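You operate a simulated robot arm through the tools that you are given. There is no shell and no other tool. Be economical: measure what you need, move in short steps, check, and stop when the job is done.

Carry out the task below with a simulated robot arm. There is one attempt and no reset: what you move stays moved.

JOB
Fetch the brown envelope and stand it on the red saucer. Then press the monitor button three times.
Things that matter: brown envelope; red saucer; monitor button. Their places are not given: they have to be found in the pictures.

Only the result counts: the job must be done as asked and must still hold three seconds after the hand-in. Knocking over, shifting, dropping, spilling or breaking anything else fails it.

ROBOT AND FRAMES
A 7-joint arm with a two-finger parallel gripper, fixed in place. Base frame: the origin is at the foot of the arm, x ahead of it, y to its left, z up; the work surface is at about z = 0. Readings come in mm, rad, newtons and seconds.
With the tool pointing down near the work surface it reaches from about 240 to 620 mm from the base axis. Its first joint turns from -1.152 to 1.152 rad. Payload 2.6 kg.
The tool frame sits at the grasp point between the pads (the TCP): z along the fingers, y along the line on which they close. The tips reach 30 mm beyond it. The gripper opens to 94 mm. The fingers are 28 mm wide and 10 mm thick; the gripper's body (50 by 96 mm) begins 55 mm behind the TCP.
Orientation is told as [roll, pitch, yaw] about the base's x, y, z axes, in that order, counted from this pose: with the fingers straight down and closing along the base's y, the tool's x points along the base's -x, its y along +y and its z along -z.

CONTROLS
- The arm moves only by the tool drive_tool. Its argument "series" is a list of rows, each an object (a shift or turn left out is 0, a gripper value left out holds the last) with "dp": the shift along the base's x, y, z in mm, a list of three; "rot": the turn, a rotation vector about the base's x, y, z in rad, a list of three; "fingers": the finger opening in mm, from 0 to 94. In form: [{"dp": [tx, ty, tz], "rot": [ax, ay, az], "fingers": fingers}, ...]. A call has 1 to 10 rows; each row shifts and turns the commanded pose from where the row before left it. Rows are played at 5 a second. More than 50 mm and 0.15 rad between two rows, or a gripper value outside its range, and nothing of the call is played. A pose out of reach is approached as far as the arm can. The call stops where the force on the tool passes 40 N (or 10 N more than at its start, if that is more) or the arm is blocked; 0.2 s more then pass. Each finger travels about 72 mm/s and halts on what it meets, pressing with about 33 N; the grip force reading is that of the motor and also rises with nothing between the fingers. The clock runs only during rows and for 0.2 s after the last one: add rows that do not move to give the fingers time. It gives the time, the measured TCP pose, the force on the tool (base axes), the opening and the grip force at its end, in the units of the frame above (readings bear some noise), and new pictures: "show" is both (left out), scene, wrist or none.
- Cameras (640 x 400 px; columns grow to the right, rows downward): "scene" is fixed at [26.9, 423.5, 560.8]; the picture's right is [-0.83, -0.56, 0.00], its down [-0.37, 0.55, -0.75] and it looks along [0.42, -0.62, -0.66] (base axes); focal length 289 px, centre (320, 200). "wrist" rides on the gripper at [-37, 0, -58] in the tool frame; the picture's right is [0.00, -1.00, 0.00], its down [0.97, 0.00, -0.24] and it looks along [0.24, 0.00, 0.97] (tool axes); focal length 218 px, centre (320, 200).
- locate(camera, pixels): there is no depth. For up to 12 entries [column, row, z] of the newest picture of that camera ("zoom" is the newest enlarged one), the place [x, y] in the base frame at which the ray of that pixel passes the height z, good to about 2 mm, but the place of the scene camera against the robot may be out by one fixed shift of up to 12 mm in any direction. No time passes.
- enlarge(camera, box): a new picture of the part [left, top, right, bottom] of that camera's present view, enlarged. No time passes.
- sign_off(): hands the job in; it is judged then, once.

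Keep the steps short. Do not move on a guess: measure, check each grasp and each placing, and mend mistakes. In all there are 80 turns and 120 pictures (those below and enlarged ones count). Leave the gripper open and the arm clear of the work at the hand-in unless told otherwise, and finish with a single line.

The tools are called after "Request:" by a JSON object that holds its "op" and its "data". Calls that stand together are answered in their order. drive_tool: Moves the arm, as the interface text tells. Its arguments: {"type":"object","properties":{"series":{"type":"array","items":{"type":"object","properties":{"dp":{"type":"array","items":{"type":"number"}},"rot":{"type":"array","items":{"type":"number"}},"fingers":{"type":"number"}}}},"show":{"type":"string","enum":["both","scene","wrist","none"]}},"required":["series"]} The other tools are called the same way: locate (camera, pixels) gives the place at which the rays of pixels pass given heights; enlarge (camera, box) takes an enlarged picture of a part of a camera's view; sign_off () hands the job in.

At the start:

```text
time: 0.0
tcp_pos: [339.4, -122.7, 285.5]
tool_rot: [0.0, 0.001, 0.0]
contact_force: [-0.7, 1.1, -0.2]
grip_width: 94.0
grasp_force: 0.1
```

scene: 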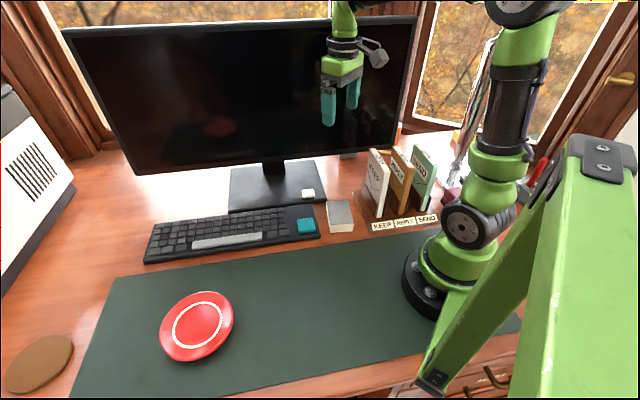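
wrist: 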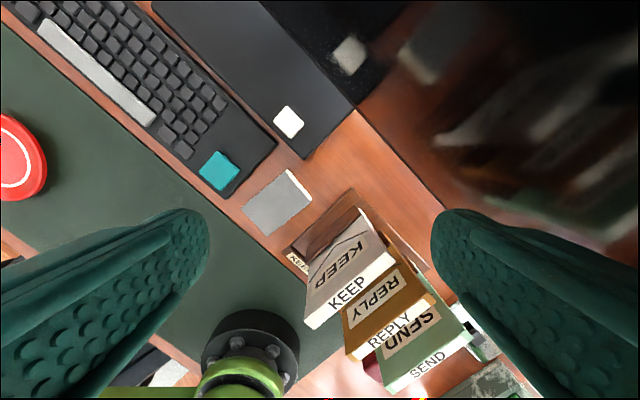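

I see three standing envelopes (white KEEP, brown REPLY, green SEND) near scene (400,180), the red saucer at (197,325) and a white square on the monitor foot at (308,193). I'll enlarge both areas.

Request:
{"op": "enlarge", "data": {"camera": "scene", "box": [300, 130, 460, 240]}}

Request:
{"op": "enlarge", "data": {"camera": "wrist", "box": [180, 90, 480, 390]}}

```text
3.64 times, centred on (380, 185) of scene
```

zoom: 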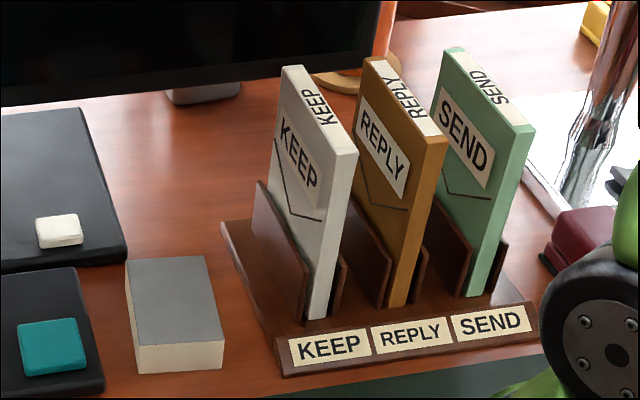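

```text
1.33 times, centred on (330, 240) of wrist
```

zoom: 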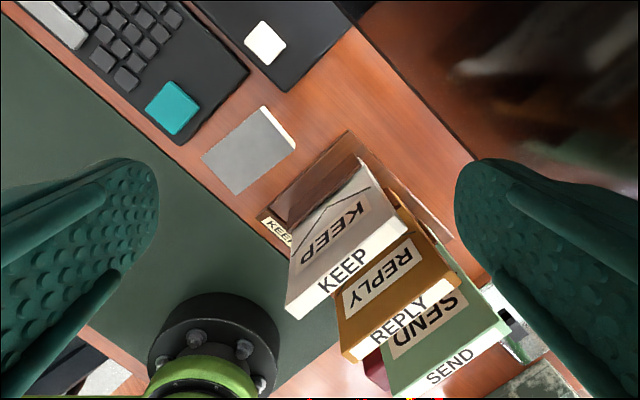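

I'll measure the brown envelope's corners, its neighbours, the button and the saucer using both cameras.

Request:
{"op": "locate", "data": {"camera": "scene", "pixels": [[401.2, 213.8, 10], [410.8, 169.9, 80], [410.8, 169.9, 100], [410.8, 169.9, 120], [415.5, 168, 100], [392, 145, 100], [387.8, 171.5, 100], [413, 166, 100], [308, 193, 15], [197, 325, 10], [370, 234, 5], [442, 217, 5]]}}

Request:
{"op": "locate", "data": {"camera": "wrist", "pixels": [[345, 355, 100], [431, 302, 100], [305, 320, 100], [394, 262, 100], [386, 387, 100], [470, 342, 100], [288, 122, 15], [345, 355, 120], [431, 302, 120], [360, 358, 100], [435, 313, 100], [290, 252, 10]]}}

```text
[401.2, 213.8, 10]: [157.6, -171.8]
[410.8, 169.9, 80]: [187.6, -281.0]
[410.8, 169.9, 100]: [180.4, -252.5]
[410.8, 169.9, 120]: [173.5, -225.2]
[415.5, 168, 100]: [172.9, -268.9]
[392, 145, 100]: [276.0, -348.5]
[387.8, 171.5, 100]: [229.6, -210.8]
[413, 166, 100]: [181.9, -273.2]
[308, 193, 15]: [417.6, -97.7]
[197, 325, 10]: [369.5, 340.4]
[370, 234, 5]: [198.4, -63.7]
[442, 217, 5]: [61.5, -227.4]
```

```text
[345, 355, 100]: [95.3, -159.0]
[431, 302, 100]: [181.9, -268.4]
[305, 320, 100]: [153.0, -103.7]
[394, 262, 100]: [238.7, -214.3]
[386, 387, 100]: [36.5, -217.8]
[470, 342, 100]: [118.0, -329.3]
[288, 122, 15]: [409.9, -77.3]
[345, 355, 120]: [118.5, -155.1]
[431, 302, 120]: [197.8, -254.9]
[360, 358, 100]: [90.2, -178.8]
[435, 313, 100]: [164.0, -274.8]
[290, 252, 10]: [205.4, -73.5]
```

Scene and wrist rays agree for a top height of about z=160, with the envelope running roughly along (0.63,-0.78). I'll turn the tool about -0.87 and move above it, staying high, to look from closer.

Request:
{"op": "drive_tool", "data": {"series": [{"dp": [-20, -10, 10], "rot": [0, 0, -0.145]}, {"dp": [-20, -10, 10], "rot": [0, 0, -0.145]}, {"dp": [-20, -10, 10], "rot": [0, 0, -0.145]}, {"dp": [-20, -10, 0], "rot": [0, 0, -0.145]}, {"dp": [-20, -10, 0], "rot": [0, 0, -0.145]}, {"dp": [-20, -10, 0], "rot": [0, 0, -0.145]}, {"dp": [0, 0, 0]}]}}

```text
time: 1.6
tcp_pos: [219.4, -181.9, 316.5]
tool_rot: [0.001, -0.001, -0.872]
contact_force: [0.2, -0.2, 0.5]
grip_width: 94.0
grasp_force: 0.1
```

scene: 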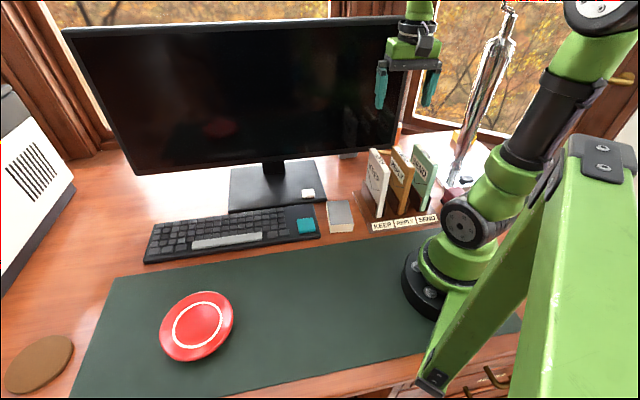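
wrist: 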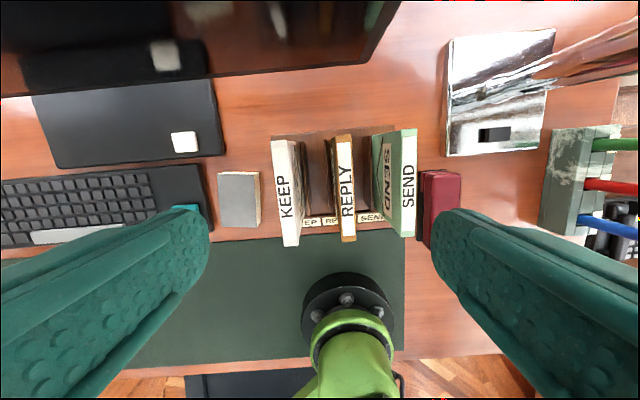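

The view is now nearly square to the envelopes. I'll enlarge the rack.

Request:
{"op": "enlarge", "data": {"camera": "wrist", "box": [256, 115, 456, 255]}}

Request:
{"op": "enlarge", "data": {"camera": "scene", "box": [350, 135, 450, 235]}}

```text
2.86 times, centred on (356, 185) of wrist
```

zoom: 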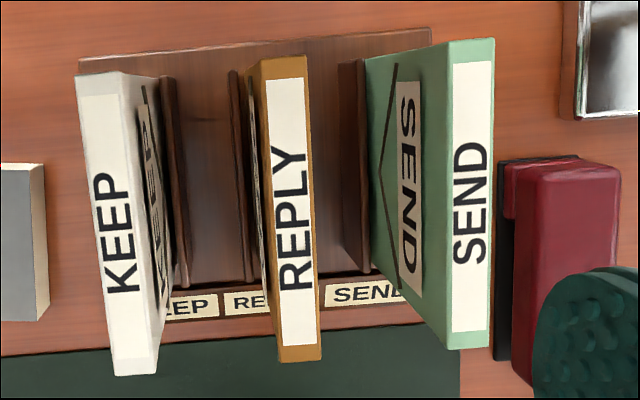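

```text
4.00 times, centred on (400, 185) of scene
```

zoom: 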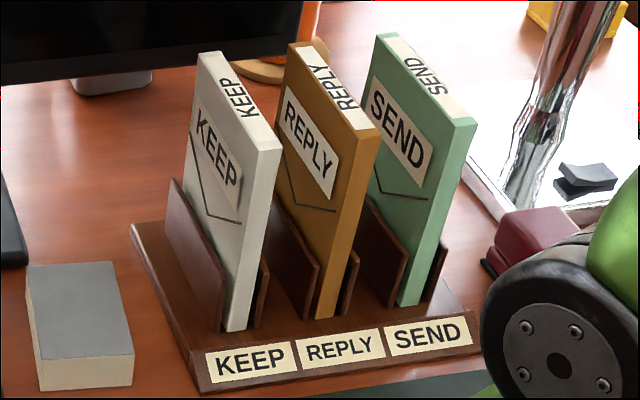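

Now I'll pin down the top height and the brown envelope's faces, with the neighbours' inner faces, from both cameras.

Request:
{"op": "locate", "data": {"camera": "wrist", "pixels": [[335.4, 135, 140], [342, 241.6, 140], [335.4, 135, 160], [351.5, 134.3, 160], [342, 241.6, 160], [356.7, 240.6, 160], [286.8, 140.2, 160], [299.4, 245.1, 160], [400.4, 129.8, 160], [399.7, 236.7, 160], [184, 142, 15], [338, 216, 20]]}}

Request:
{"op": "locate", "data": {"camera": "scene", "pixels": [[409.25, 168.25, 140], [392, 145.75, 140], [409.25, 168.25, 160], [415, 167, 160], [392, 145.75, 160], [398, 145.5, 160], [400, 264, 0], [308, 193, 15], [160, 326, 10], [233, 322, 10], [205, 291, 10], [190, 361, 5]]}}

```text
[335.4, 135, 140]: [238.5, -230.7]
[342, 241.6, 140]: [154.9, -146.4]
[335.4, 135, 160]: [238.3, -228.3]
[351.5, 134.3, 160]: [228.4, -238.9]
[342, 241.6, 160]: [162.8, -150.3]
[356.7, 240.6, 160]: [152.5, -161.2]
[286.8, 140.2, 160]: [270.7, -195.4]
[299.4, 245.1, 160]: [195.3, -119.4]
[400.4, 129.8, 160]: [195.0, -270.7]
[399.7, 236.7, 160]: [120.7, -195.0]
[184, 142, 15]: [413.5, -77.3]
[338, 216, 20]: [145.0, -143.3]
```

```text
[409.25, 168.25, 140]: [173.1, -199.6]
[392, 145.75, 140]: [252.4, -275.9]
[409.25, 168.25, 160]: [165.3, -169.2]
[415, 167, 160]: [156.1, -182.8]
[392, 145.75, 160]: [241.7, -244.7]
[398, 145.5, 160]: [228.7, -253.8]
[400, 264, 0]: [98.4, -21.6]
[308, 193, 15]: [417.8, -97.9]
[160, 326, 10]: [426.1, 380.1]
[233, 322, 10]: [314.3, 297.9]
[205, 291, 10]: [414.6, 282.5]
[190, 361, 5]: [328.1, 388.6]
```

The brown top spans centre about (195,-195), 15 mm thick, 108 mm long, yaw about -0.79, with about 45 mm gaps to each neighbour. Next I check where the monitor's lower right corner is, because the lifted envelope must clear it.

Request:
{"op": "locate", "data": {"camera": "wrist", "pixels": [[358, 66, 80], [358, 66, 100], [358, 66, 120], [200, 78, 100], [390, 15, 300], [336, 130, 0], [395, 125, 0]]}}

Request:
{"op": "locate", "data": {"camera": "scene", "pixels": [[394, 152, 80], [394, 152, 100], [394, 152, 120], [416, 16, 300], [416, 16, 350], [416, 16, 400], [137, 175, 80], [137, 175, 100]]}}

```text
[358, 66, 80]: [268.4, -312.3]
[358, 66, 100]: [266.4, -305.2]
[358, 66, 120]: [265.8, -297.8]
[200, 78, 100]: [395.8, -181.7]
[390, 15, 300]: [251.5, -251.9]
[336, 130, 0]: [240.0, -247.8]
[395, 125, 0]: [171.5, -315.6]
```

```text
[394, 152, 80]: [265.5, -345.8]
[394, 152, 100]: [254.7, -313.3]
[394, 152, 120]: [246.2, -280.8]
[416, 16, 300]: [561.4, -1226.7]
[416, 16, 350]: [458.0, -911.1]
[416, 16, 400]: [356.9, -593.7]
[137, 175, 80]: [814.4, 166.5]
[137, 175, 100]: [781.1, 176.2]
```

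The monitor corner is about 75 mm beyond the envelope's far edge, so that's clear. I'll move over the envelope with fingers at 54 mm, yaw -0.79, tips just above the tops.

Request:
{"op": "drive_tool", "data": {"series": [{"dp": [-12, -6, 0], "rot": [0, 0, 0.08], "fingers": 54}, {"dp": [-12, -6.8, -16]}, {"dp": [0, 0, -40]}, {"dp": [0, 0, -40]}, {"dp": [0, 0, -10]}, {}]}}

```text
time: 3.0
tcp_pos: [195.3, -195.9, 208.2]
tool_rot: [-0.001, 0.001, -0.791]
contact_force: [0.2, -0.8, 0.0]
grip_width: 54.1
grasp_force: 0.1
```

scene: 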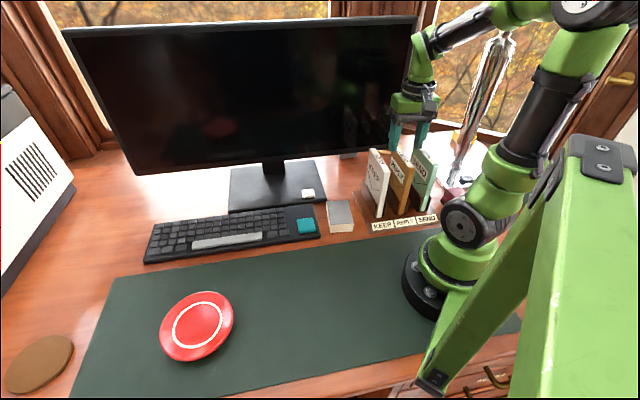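
wrist: 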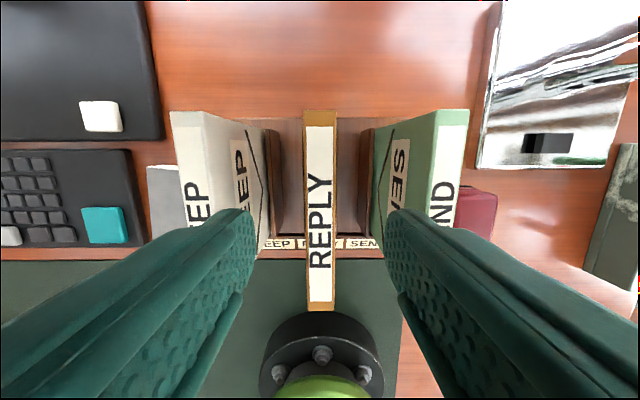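

The brown top is centred between the fingers (col 321) and aligned. I check its ends lengthwise.

Request:
{"op": "locate", "data": {"camera": "wrist", "pixels": [[321, 111, 155], [321, 309, 155], [321, 111, 165], [321, 309, 165], [268, 245, 155], [100, 115, 15], [303, 111, 160], [337, 111, 160], [372, 245, 155]]}}

```text
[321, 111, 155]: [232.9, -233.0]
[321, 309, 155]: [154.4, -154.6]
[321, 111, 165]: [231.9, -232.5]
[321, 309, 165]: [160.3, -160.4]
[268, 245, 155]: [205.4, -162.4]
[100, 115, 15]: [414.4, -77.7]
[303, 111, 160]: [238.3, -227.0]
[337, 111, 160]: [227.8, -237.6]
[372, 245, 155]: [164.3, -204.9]
```

Aligned. I'll descend 75 mm (tips to about z=103, palm still above the tops).

Request:
{"op": "drive_tool", "data": {"series": [{"dp": [0, 0, -25]}, {"dp": [0, 0, -25]}, {"dp": [0, 0, -25]}, {}]}}

```text
time: 4.0
tcp_pos: [195.3, -197.5, 133.1]
tool_rot: [0.0, 0.001, -0.792]
contact_force: [0.1, 0.3, 0.6]
grip_width: 54.1
grasp_force: 0.0
```

scene: 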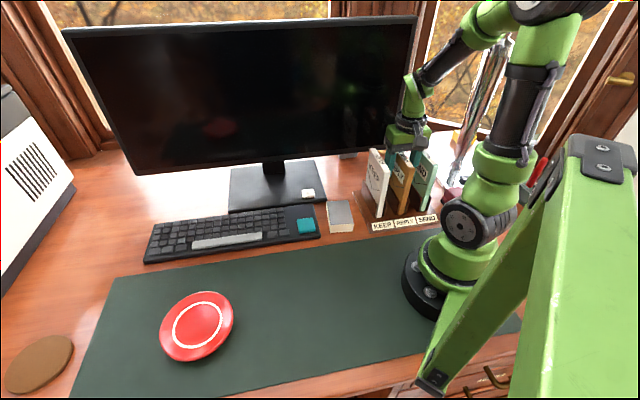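
wrist: 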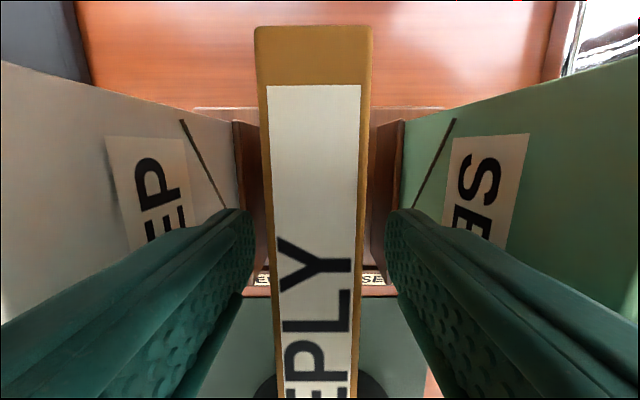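

The fingers straddle the brown envelope. Close.

Request:
{"op": "drive_tool", "data": {"series": [{"fingers": 0}, {}, {}, {}], "show": "wrist"}}

```text
time: 5.0
tcp_pos: [196.5, -197.5, 133.0]
tool_rot: [0.0, -0.001, -0.792]
contact_force: [-0.3, -0.5, 0.3]
grip_width: 19.6
grasp_force: 32.6
```

wrist: 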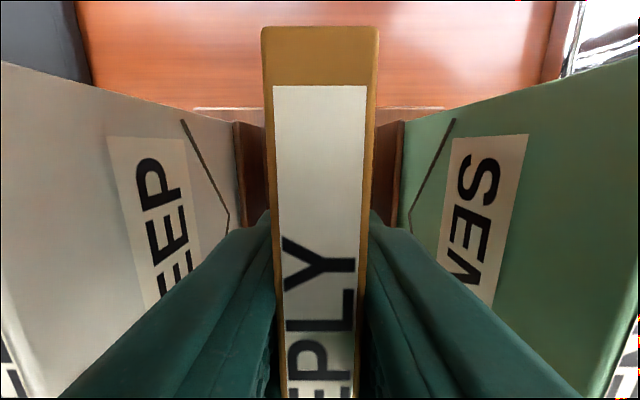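

Gripped at 19.6 mm with 33 N. I'll lift straight up and check.

Request:
{"op": "drive_tool", "data": {"series": [{"dp": [0, 0, 10]}, {"dp": [0, 0, 20]}, {"dp": [0, 0, 20]}, {"dp": [0, 0, 20]}, {}]}}

```text
time: 6.2
tcp_pos: [196.8, -198.1, 204.5]
tool_rot: [0.0, 0.0, -0.789]
contact_force: [0.4, -0.6, -0.9]
grip_width: 19.6
grasp_force: 32.7
```

scene: 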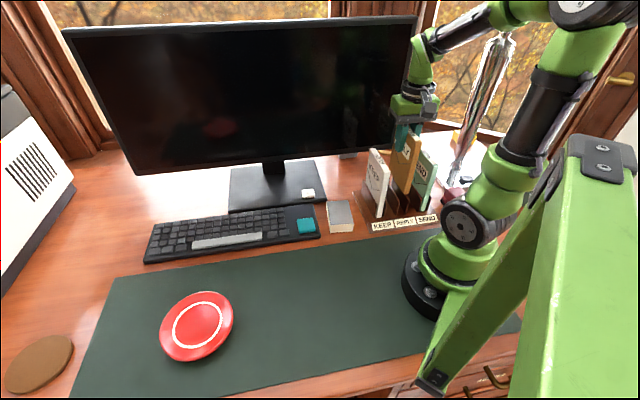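
wrist: 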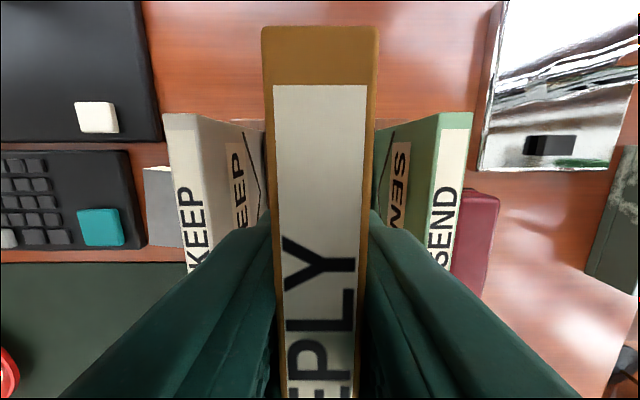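

The envelope rises with the tool and the others have not moved. I'll lift to about z=320.

Request:
{"op": "drive_tool", "data": {"series": [{"dp": [0, 0, 25]}, {"dp": [0, 0, 30]}, {"dp": [0, 0, 30]}, {"dp": [0, 0, 30]}, {}]}}

```text
time: 7.3
tcp_pos: [170.4, -167.5, 268.3]
tool_rot: [-0.012, 0.173, -0.776]
contact_force: [-0.3, 0.5, -1.5]
grip_width: 19.5
grasp_force: 33.0
stopped in row 5: the arm was blocked; the commanded pose is now the measured one
```

scene: 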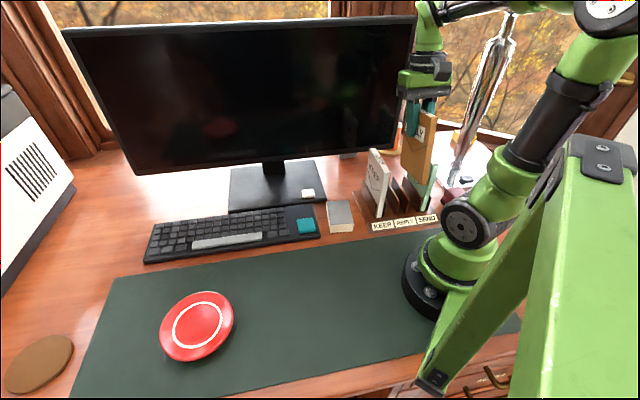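
wrist: 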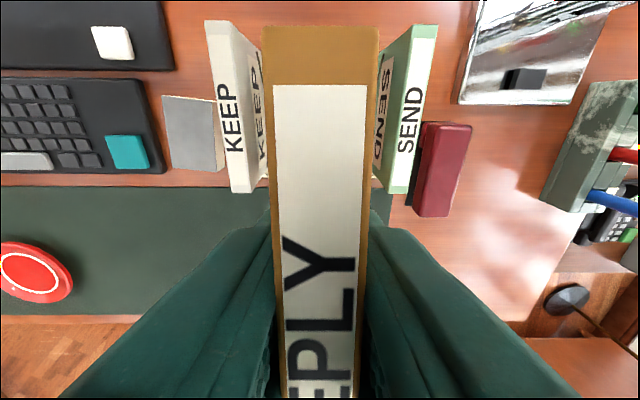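

The arm ran out of reach close in (the tool tilted 0.17 rad toward the base, TCP drifted inward). Envelope still held. I'll move outward in the envelope's own plane while undoing the tilt.

Request:
{"op": "drive_tool", "data": {"series": [{"dp": [11, -11.5, 0], "rot": [-0.031, -0.031, 0]}, {"dp": [11, -11.5, 0], "rot": [-0.031, -0.031, 0]}, {"dp": [11, -11.5, 0], "rot": [-0.031, -0.031, 0]}, {"dp": [11, -11.5, 0], "rot": [-0.031, -0.031, 0]}, {}]}}

```text
time: 8.5
tcp_pos: [217.2, -208.6, 261.5]
tool_rot: [-0.022, 0.015, -0.754]
contact_force: [0.6, 0.6, -0.9]
grip_width: 19.5
grasp_force: 32.9
```

scene: 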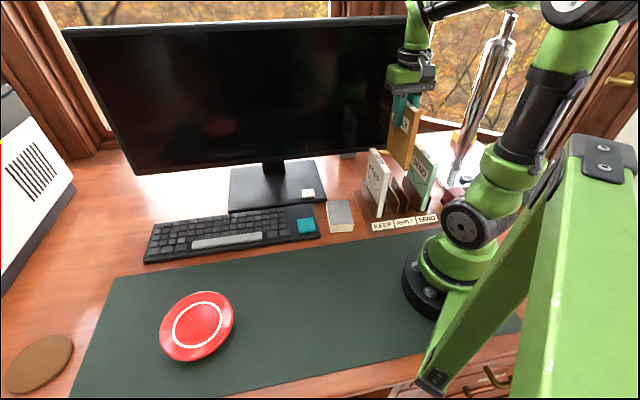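
wrist: 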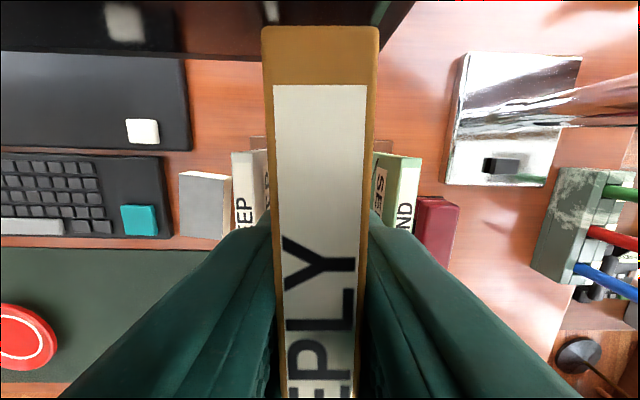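

Upright again. Raise gradually to about z=320.

Request:
{"op": "drive_tool", "data": {"series": [{"dp": [1, -2, 20], "rot": [0, 0, -0.02]}, {"dp": [0, 0, 20]}, {"dp": [0, 0, 20]}, {}]}}

```text
time: 9.3
tcp_pos: [193.8, -182.9, 269.0]
tool_rot: [-0.033, 0.182, -0.767]
contact_force: [0.5, -0.5, -0.8]
grip_width: 19.6
grasp_force: 32.9
stopped in row 3: the arm was blocked; the commanded pose is now the measured one
```

scene: 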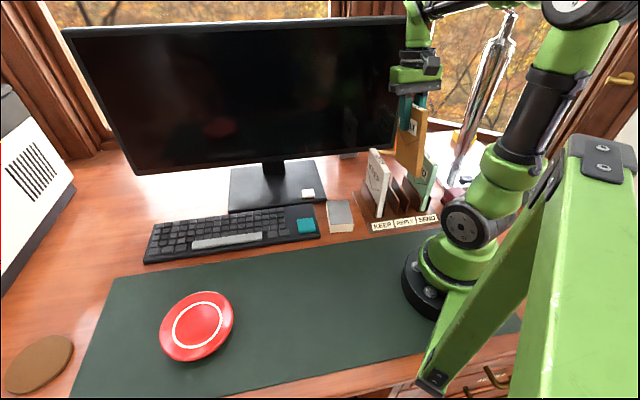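
wrist: 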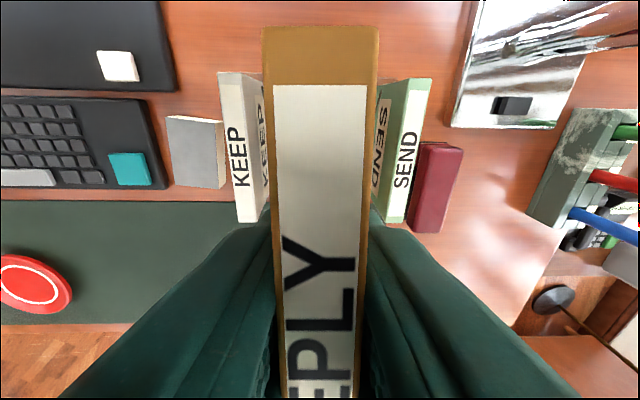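

Again limited: tilt returns going up at this azimuth. The earlier empty pose (219,-182,316) at yaw -0.87 was reachable, and there's room for that small sideways shift (about 26 of 45 mm). I'll straighten toward that pose at the current height first.

Request:
{"op": "drive_tool", "data": {"series": [{"dp": [6, 0, -4], "rot": [-0.026, -0.038, -0.025]}, {"dp": [6, 0, -4], "rot": [-0.026, -0.038, -0.025]}, {"dp": [6, 0, -4], "rot": [-0.026, -0.038, -0.025]}, {"dp": [6, 0, 0], "rot": [-0.026, -0.038, -0.025]}, {}]}}

```text
time: 10.5
tcp_pos: [217.1, -184.1, 256.7]
tool_rot: [0.007, -0.001, -0.866]
contact_force: [-0.3, -0.1, -0.7]
grip_width: 19.8
grasp_force: 33.0
```

scene: 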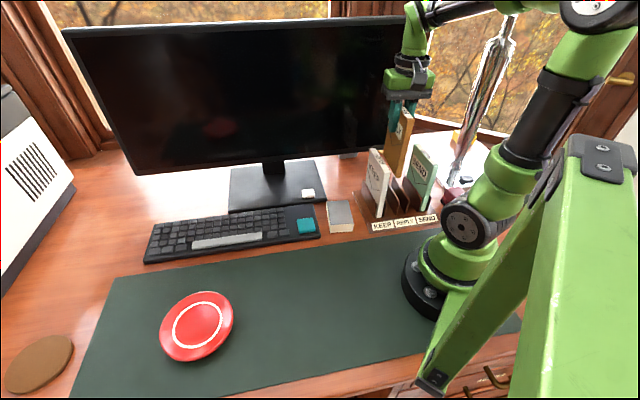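
wrist: 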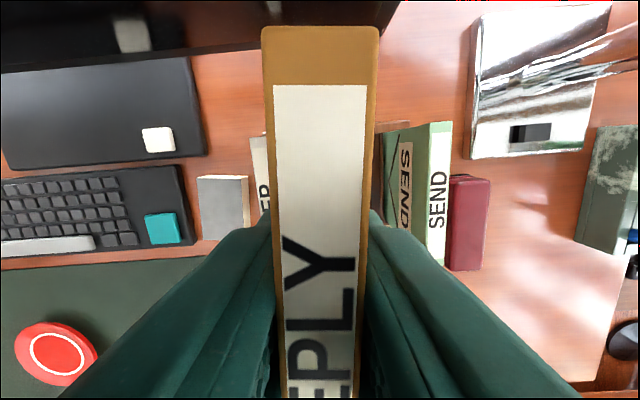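

Pose reached exactly. Raise in small steps.

Request:
{"op": "drive_tool", "data": {"series": [{"dp": [1, 0, 15]}, {"dp": [1, 0, 15]}, {}]}}

```text
time: 11.3
tcp_pos: [219.7, -182.7, 287.3]
tool_rot: [0.004, 0.007, -0.863]
contact_force: [0.4, 0.0, -0.4]
grip_width: 19.3
grasp_force: 32.8
```

scene: 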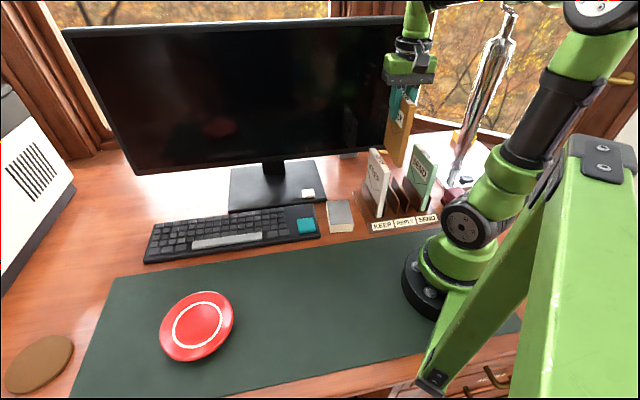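
wrist: 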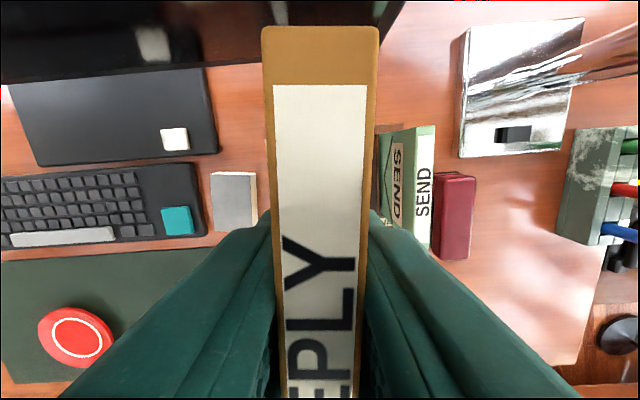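

Still tracking cleanly. 30 mm more.

Request:
{"op": "drive_tool", "data": {"series": [{"dp": [1, 0, 15]}, {"dp": [1, 0, 15]}, {}]}}

```text
time: 12.1
tcp_pos: [222.9, -183.5, 318.4]
tool_rot: [0.007, 0.0, -0.862]
contact_force: [0.0, 0.1, -0.3]
grip_width: 19.5
grasp_force: 33.0
```

scene: 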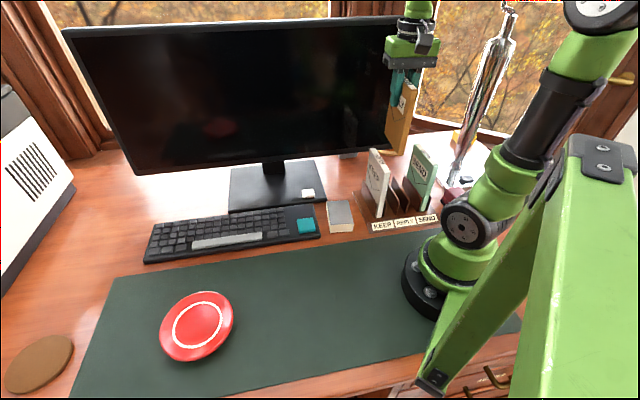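
wrist: 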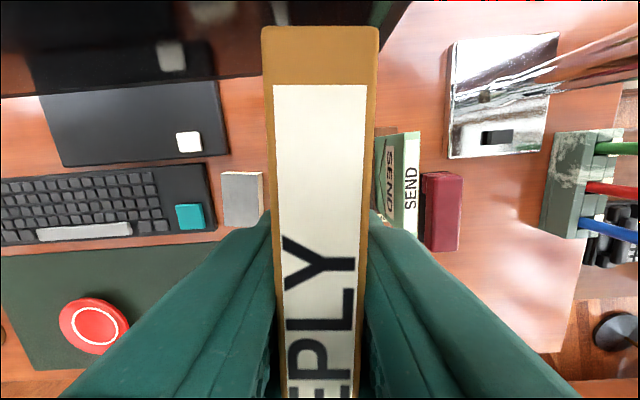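

Bottom edge is now around z=195, above the neighbours (~163). I'll locate the saucer from the wrist camera.

Request:
{"op": "locate", "data": {"camera": "wrist", "pixels": [[95, 327, 10], [188, 142, 15], [97, 327, 5], [93, 325, 15]]}}

Request:
{"op": "enlarge", "data": {"camera": "scene", "box": [140, 270, 260, 380]}}

Request:
{"op": "enlarge", "data": {"camera": "scene", "box": [280, 175, 340, 225]}}

```text
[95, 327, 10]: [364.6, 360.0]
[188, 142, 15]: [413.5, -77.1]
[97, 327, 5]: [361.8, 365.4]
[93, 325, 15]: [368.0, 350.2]
```

```text
3.64 times, centred on (200, 325) of scene
```

zoom: 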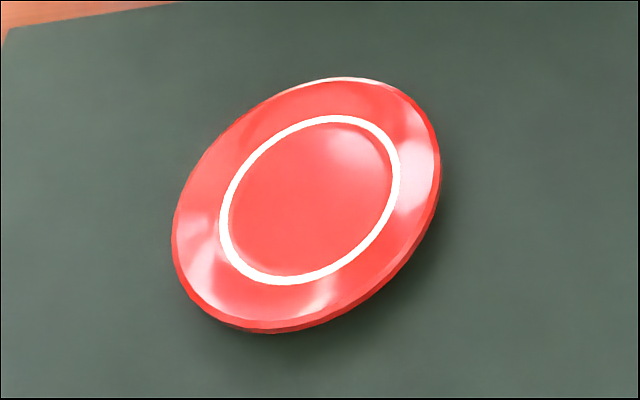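

```text
8.00 times, centred on (310, 200) of scene
```

zoom: 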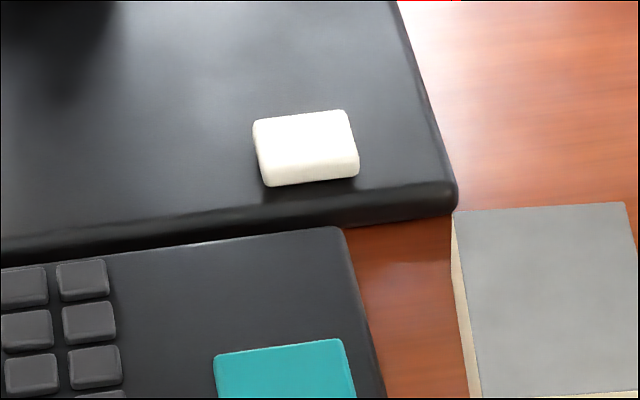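

The saucer centre is about (365,358), matching both cameras after the fixed shift. I'll carry the envelope high via (330,0), turning with the arm.

Request:
{"op": "drive_tool", "data": {"series": [{"dp": [21, 36, 2], "rot": [0, 0, 0.12]}, {"dp": [21, 37, 0], "rot": [0, 0, 0.12]}, {"dp": [21, 37, 0], "rot": [0, 0, 0.12]}, {"dp": [22, 37, 0], "rot": [0, 0, 0.12]}, {"dp": [22, 37, 0], "rot": [0, 0, 0.12]}, {}], "show": "scene"}}

```text
time: 13.5
tcp_pos: [328.3, -0.5, 318.0]
tool_rot: [0.007, 0.0, -0.262]
contact_force: [-1.3, -0.2, -1.0]
grip_width: 19.7
grasp_force: 32.8
```

scene: 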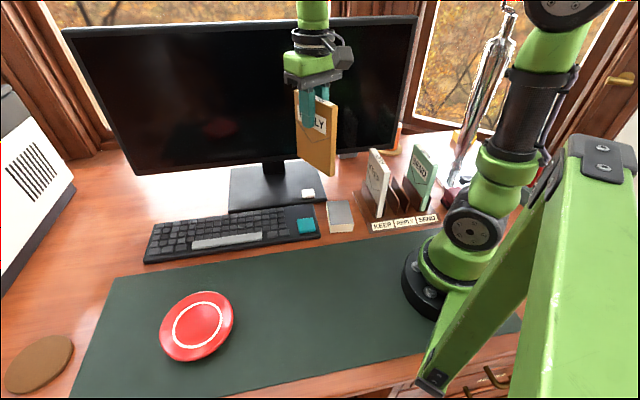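

All clear, nothing disturbed. Continue toward the saucer.

Request:
{"op": "drive_tool", "data": {"series": [{"dp": [4, 40, 0], "rot": [0, 0, 0.1]}, {"dp": [4, 40, 0], "rot": [0, 0, 0.1]}, {"dp": [4, 40, 0], "rot": [0, 0, 0.1]}, {"dp": [4, 40, 0], "rot": [0, 0, 0.1]}, {"dp": [4, 40, 0], "rot": [0, 0, 0.1]}, {"dp": [4, 40, 0], "rot": [0, 0, 0.1]}, {"dp": [4, 40, 0], "rot": [0, 0, 0.1]}, {}]}}

```text
time: 15.3
tcp_pos: [357.0, 279.1, 319.7]
tool_rot: [0.006, 0.001, 0.437]
contact_force: [0.4, 0.5, 0.0]
grip_width: 19.6
grasp_force: 33.2
```

scene: 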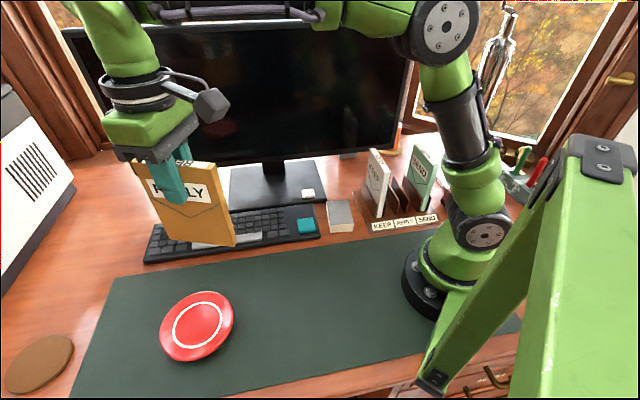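
wrist: 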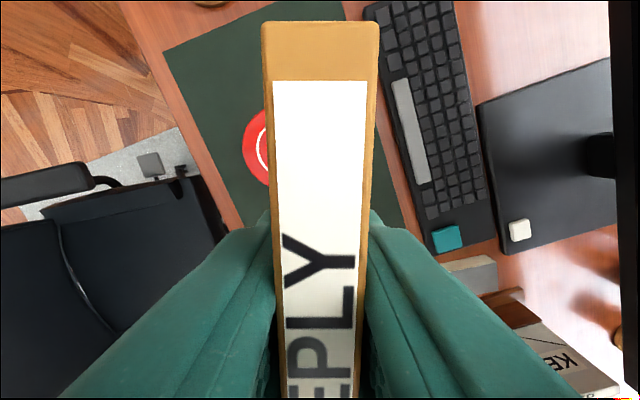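

Saucer partly hidden behind the envelope; its left edge is at wrist (243,147). I'll measure that edge and others as a check on the centre.

Request:
{"op": "locate", "data": {"camera": "wrist", "pixels": [[243, 147, 10], [257, 147, 5], [263, 114, 10], [266, 184, 10]]}}

Request:
{"op": "enlarge", "data": {"camera": "wrist", "box": [220, 80, 300, 220]}}

Request:
{"op": "locate", "data": {"camera": "scene", "pixels": [[159.3, 333, 10], [233.2, 318, 10], [211, 291.2, 10], [185, 361, 10], [180.5, 333, 5], [222, 321, 5], [205, 302, 5], [189, 348, 5]]}}

```text
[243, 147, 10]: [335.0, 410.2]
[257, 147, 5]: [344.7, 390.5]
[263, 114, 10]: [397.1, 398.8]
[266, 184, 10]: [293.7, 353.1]
```

```text
2.86 times, centred on (260, 150) of wrist
```

zoom: 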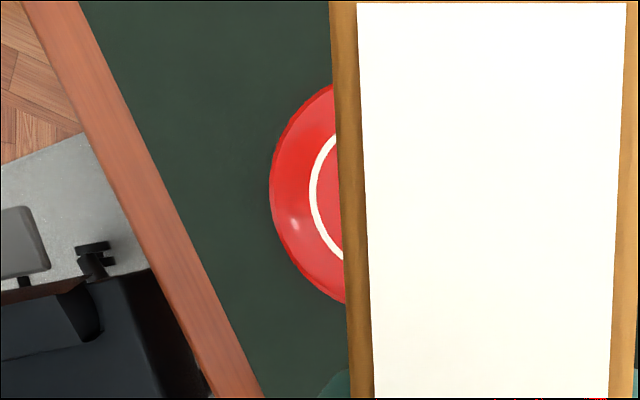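

```text
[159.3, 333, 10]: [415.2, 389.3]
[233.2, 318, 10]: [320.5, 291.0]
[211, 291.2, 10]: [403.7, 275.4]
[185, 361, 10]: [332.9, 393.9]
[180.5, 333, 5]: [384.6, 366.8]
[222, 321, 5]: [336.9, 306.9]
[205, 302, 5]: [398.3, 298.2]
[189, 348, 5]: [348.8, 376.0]
```

Fitting a circle to the visible rim arc gives pixel centre (284,147). I'll place that.

Request:
{"op": "locate", "data": {"camera": "wrist", "pixels": [[284.2, 147.1, 10], [284.2, 147.1, 5], [284.2, 147.1, 15]]}}

```text
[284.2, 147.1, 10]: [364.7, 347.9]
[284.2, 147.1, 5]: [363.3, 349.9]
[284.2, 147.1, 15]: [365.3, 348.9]
```

The estimates differ by 10 mm, so I'll shift the envelope sideways to see the whole saucer.

Request:
{"op": "drive_tool", "data": {"series": [{"dp": [15, -35, 0]}, {"dp": [15, -35, 0]}, {}], "show": "wrist"}}

```text
time: 16.1
tcp_pos: [386.2, 207.3, 320.3]
tool_rot: [0.006, 0.0, 0.437]
contact_force: [0.1, 0.6, 0.1]
grip_width: 19.7
grasp_force: 32.9
```

wrist: 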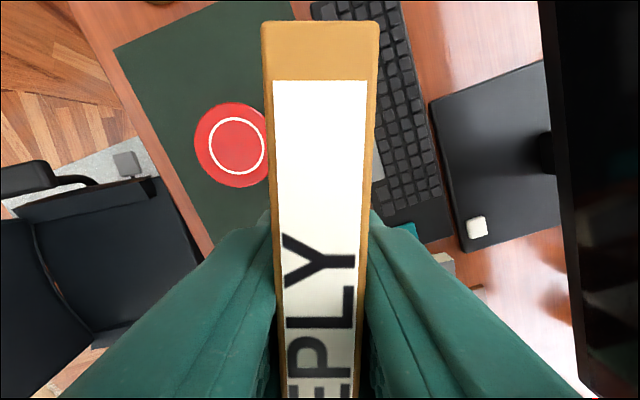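

Request:
{"op": "enlarge", "data": {"camera": "wrist", "box": [180, 95, 280, 195]}}

```text
4.00 times, centred on (230, 145) of wrist
```

zoom: 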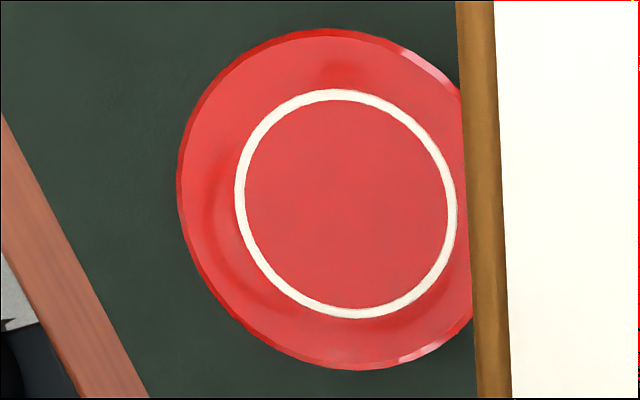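

The white ring is fully visible: centre zoom (346,204).

Request:
{"op": "locate", "data": {"camera": "zoom", "pixels": [[346, 204, 5], [346, 204, 10], [235, 195, 7], [457, 213, 7], [335, 88, 7], [357, 320, 7], [177, 180, 12], [324, 28, 12], [355, 370, 12]]}}

```text
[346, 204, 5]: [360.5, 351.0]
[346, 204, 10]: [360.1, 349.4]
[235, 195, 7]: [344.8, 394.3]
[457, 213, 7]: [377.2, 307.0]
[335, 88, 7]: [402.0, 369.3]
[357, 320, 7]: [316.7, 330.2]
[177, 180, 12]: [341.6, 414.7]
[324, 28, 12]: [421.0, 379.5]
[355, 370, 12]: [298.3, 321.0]
```

Saucer centre is about (360.5,350.3), ring radius 47, rim radius 68. Envelope centre sits about 3 mm behind the TCP, so the target TCP is (363,352). Move there, level.

Request:
{"op": "drive_tool", "data": {"series": [{"dp": [-6, 36, 0]}, {"dp": [-6, 36, 0]}, {"dp": [-6, 36, 0]}, {"dp": [-5, 36, -20]}, {"dp": [0, 0, -30]}, {"dp": [0, 0, -30]}, {"dp": [0, 0, -30]}, {}]}}

```text
time: 17.9
tcp_pos: [362.5, 353.8, 210.8]
tool_rot: [0.008, -0.001, 0.435]
contact_force: [0.4, -0.3, -0.9]
grip_width: 19.5
grasp_force: 32.9
```

scene: 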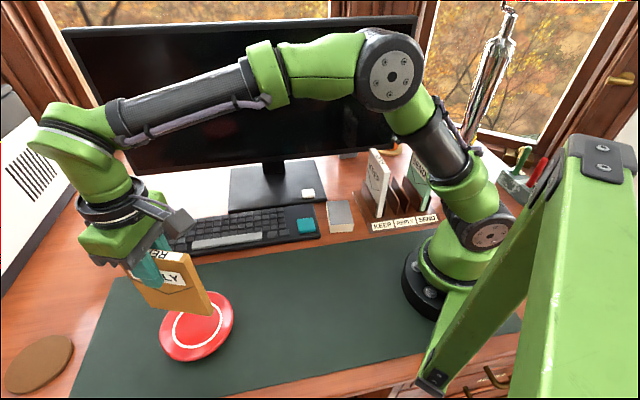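
wrist: 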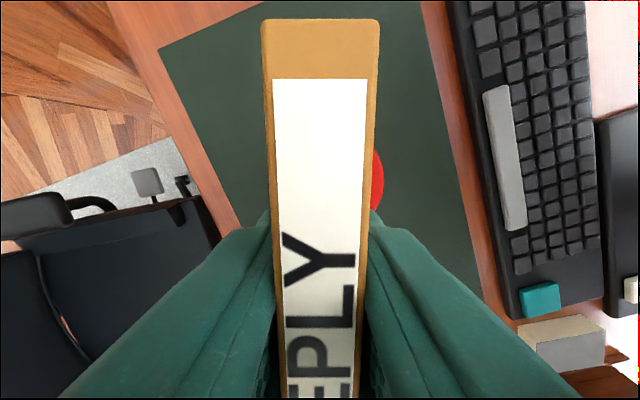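

The saucer shows at the right of the envelope (to col 384) but not left, so it's slightly to the right. I'll enlarge and measure.

Request:
{"op": "enlarge", "data": {"camera": "wrist", "box": [240, 120, 400, 220]}}

Request:
{"op": "enlarge", "data": {"camera": "scene", "box": [120, 230, 260, 370]}}

```text
4.00 times, centred on (320, 170) of wrist
```

zoom: 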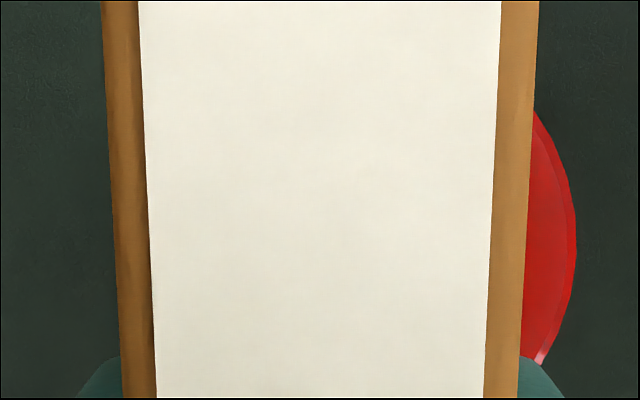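

```text
2.86 times, centred on (190, 300) of scene
```

zoom: 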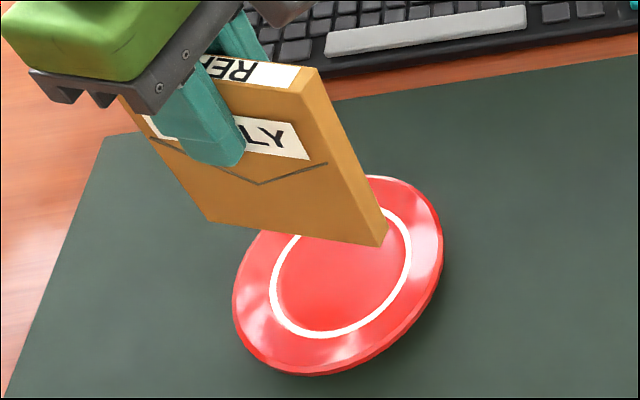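

Request:
{"op": "locate", "data": {"camera": "wrist", "pixels": [[329, 180.7, 12], [384.25, 178.5, 12], [384.25, 178.5, 8]]}}

Request:
{"op": "locate", "data": {"camera": "scene", "pixels": [[212.7, 315.5, 80], [212.7, 315.5, 90], [208.5, 315, 87], [147.5, 305, 87], [193, 331, 7]]}}

```text
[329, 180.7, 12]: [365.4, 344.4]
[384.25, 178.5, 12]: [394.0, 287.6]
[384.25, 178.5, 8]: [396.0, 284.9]
```

```text
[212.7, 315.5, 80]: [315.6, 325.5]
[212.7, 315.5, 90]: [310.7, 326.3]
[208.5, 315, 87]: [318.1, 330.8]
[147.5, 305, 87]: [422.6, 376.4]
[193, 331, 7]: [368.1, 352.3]
```

Both cameras say shift about 5 mm right. I'll recheck the envelope's bottom corners in the scene picture: left (150.5,307.3), right (210.3,316.1).

Request:
{"op": "locate", "data": {"camera": "scene", "pixels": [[150.5, 307.3, 88], [210.3, 316.1, 88], [150.5, 307.3, 78], [210.3, 316.1, 78]]}}

```text
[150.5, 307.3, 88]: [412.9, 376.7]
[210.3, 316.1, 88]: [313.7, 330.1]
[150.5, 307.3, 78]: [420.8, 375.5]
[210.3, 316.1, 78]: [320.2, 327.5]
```

I'll shift 6.5 mm right (2.7,-5.9) and descend to about z=150 for a closer check.

Request:
{"op": "drive_tool", "data": {"series": [{"dp": [2.7, -5.9, 0]}, {"dp": [0, 0, -20]}, {"dp": [0, 0, -20]}, {"dp": [0, 0, -15]}, {}]}}

Request:
{"op": "enlarge", "data": {"camera": "scene", "box": [120, 240, 260, 380]}}

Request:
{"op": "enlarge", "data": {"camera": "wrist", "box": [230, 120, 410, 240]}}

```text
time: 19.1
tcp_pos: [364.4, 348.0, 155.8]
tool_rot: [0.006, 0.001, 0.435]
contact_force: [0.5, -1.0, 0.0]
grip_width: 19.5
grasp_force: 33.6
```

scene: 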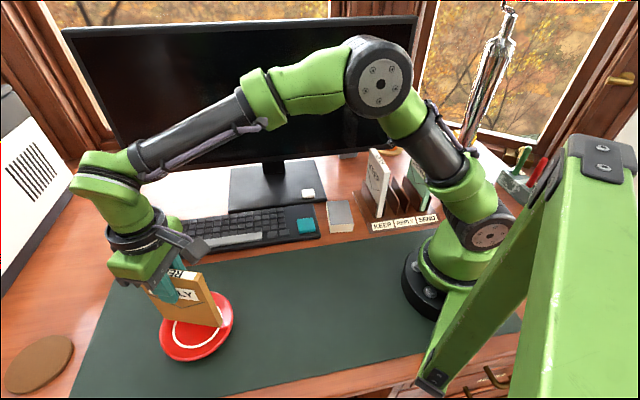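
wrist: 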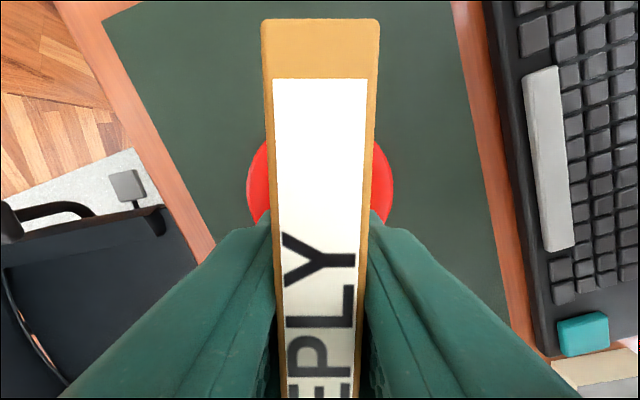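

```text
2.86 times, centred on (190, 310) of scene
```

zoom: 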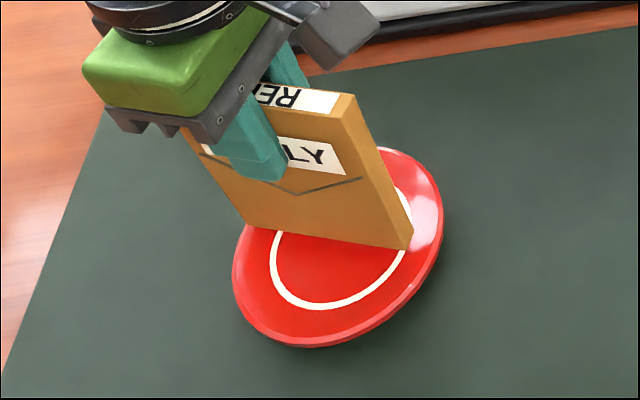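

```text
3.33 times, centred on (320, 180) of wrist
```

zoom: 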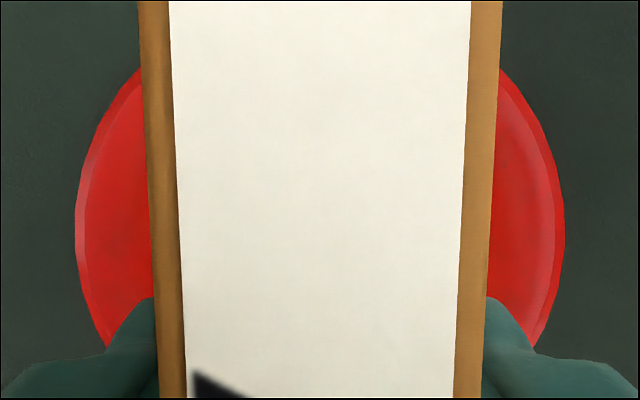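

Saucer is now laterally centred (75 / 565 around 320). Check lengthwise: its middle row is about 189.

Request:
{"op": "locate", "data": {"camera": "wrist", "pixels": [[320, 189, 12], [246.5, 189, 12], [393.5, 189, 12], [320, 187, 12], [320, 191, 12]]}}

Request:
{"op": "locate", "data": {"camera": "scene", "pixels": [[161.5, 318, 33], [221.5, 327.3, 33]]}}

```text
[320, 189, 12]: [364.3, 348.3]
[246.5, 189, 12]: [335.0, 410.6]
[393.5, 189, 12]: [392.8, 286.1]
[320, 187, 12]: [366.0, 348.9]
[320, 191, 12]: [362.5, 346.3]
```

```text
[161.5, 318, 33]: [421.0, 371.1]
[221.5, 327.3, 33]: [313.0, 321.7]
```

Centre is within ~3 mm either way; good. Now lower in small steps to about 8 mm above expected contact, then feel for it.

Request:
{"op": "drive_tool", "data": {"series": [{"dp": [0.5, 0, -8]}, {"dp": [0, 0, -6]}, {"dp": [0, 0, -4]}, {"dp": [0, 0, -2]}, {"dp": [0, 0, -2]}, {}]}}

Request:
{"op": "enlarge", "data": {"camera": "scene", "box": [140, 260, 250, 370]}}

```text
time: 20.5
tcp_pos: [368.0, 348.8, 135.5]
tool_rot: [0.009, -0.009, 0.437]
contact_force: [0.3, -1.6, 32.7]
grip_width: 19.7
grasp_force: 32.6
```

scene: 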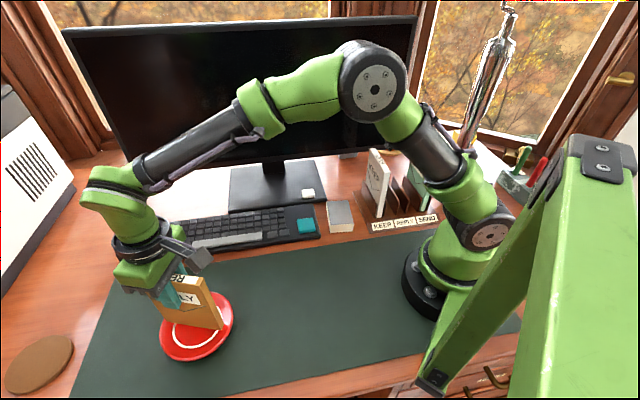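
wrist: 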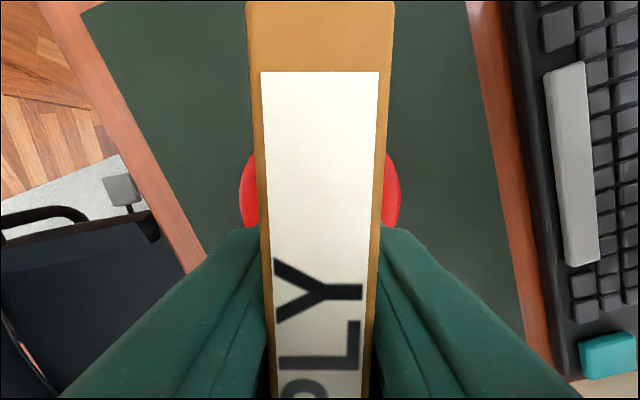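

```text
3.64 times, centred on (195, 315) of scene
```

zoom: 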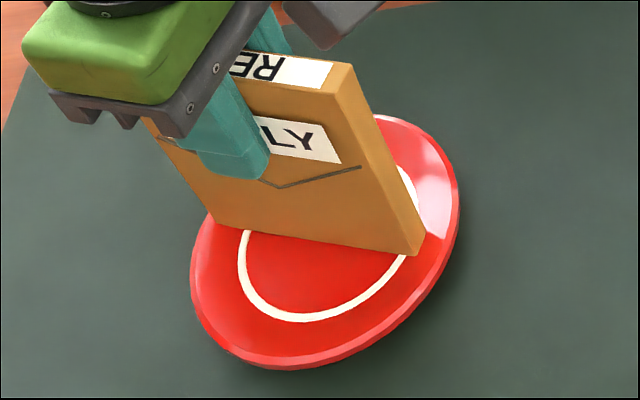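

Contact felt (33 N), the envelope is resting on the saucer inside the rim. I'll ease the load by 1.5 mm and see.

Request:
{"op": "drive_tool", "data": {"series": [{"dp": [0, 0, 1.5]}, {}], "show": "none"}}

```text
time: 21.1
tcp_pos: [368.0, 348.6, 136.4]
tool_rot: [0.009, -0.008, 0.435]
contact_force: [4.9, 3.3, 23.2]
grip_width: 19.7
grasp_force: 33.2
```

Request:
{"op": "drive_tool", "data": {"series": [{"dp": [0, 0, 1.5]}, {"dp": [0, 0, 0.5]}, {}], "show": "none"}}

```text
time: 21.9
tcp_pos: [366.6, 347.7, 135.6]
tool_rot: [0.006, 0.0, 0.435]
contact_force: [3.9, 2.0, 11.6]
grip_width: 19.8
grasp_force: 32.4
```

Request:
{"op": "drive_tool", "data": {"series": [{"dp": [0, 0, 1]}, {}]}}

Request:
{"op": "enlarge", "data": {"camera": "scene", "box": [140, 260, 250, 370]}}

```text
time: 22.5
tcp_pos: [365.2, 347.5, 135.7]
tool_rot: [0.007, 0.005, 0.434]
contact_force: [1.1, 1.0, 2.3]
grip_width: 19.8
grasp_force: 33.0
```

scene: 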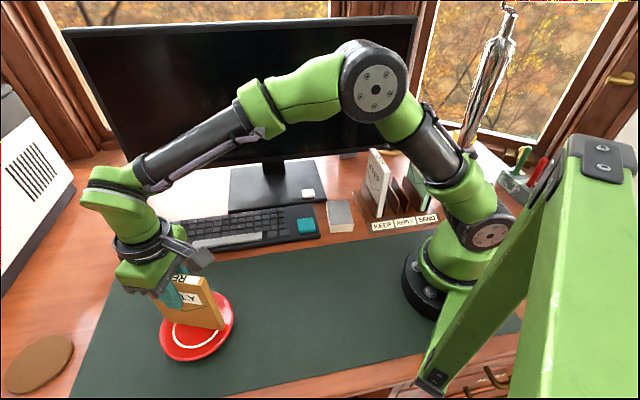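
wrist: 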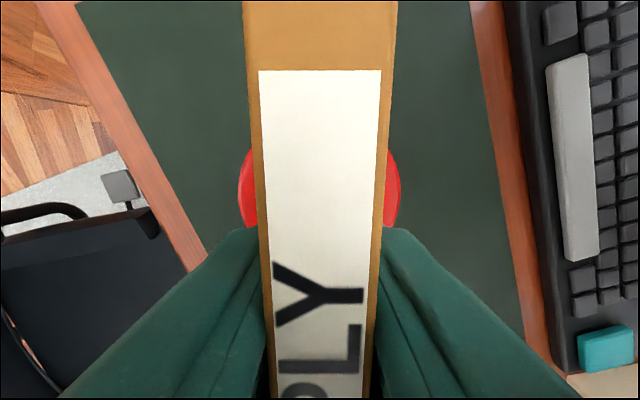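

```text
3.64 times, centred on (195, 315) of scene
```

zoom: 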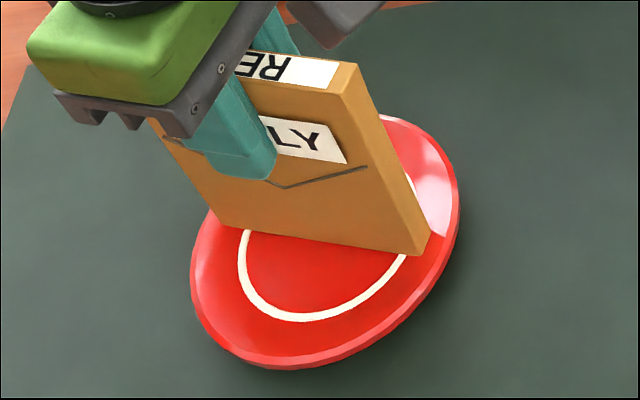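

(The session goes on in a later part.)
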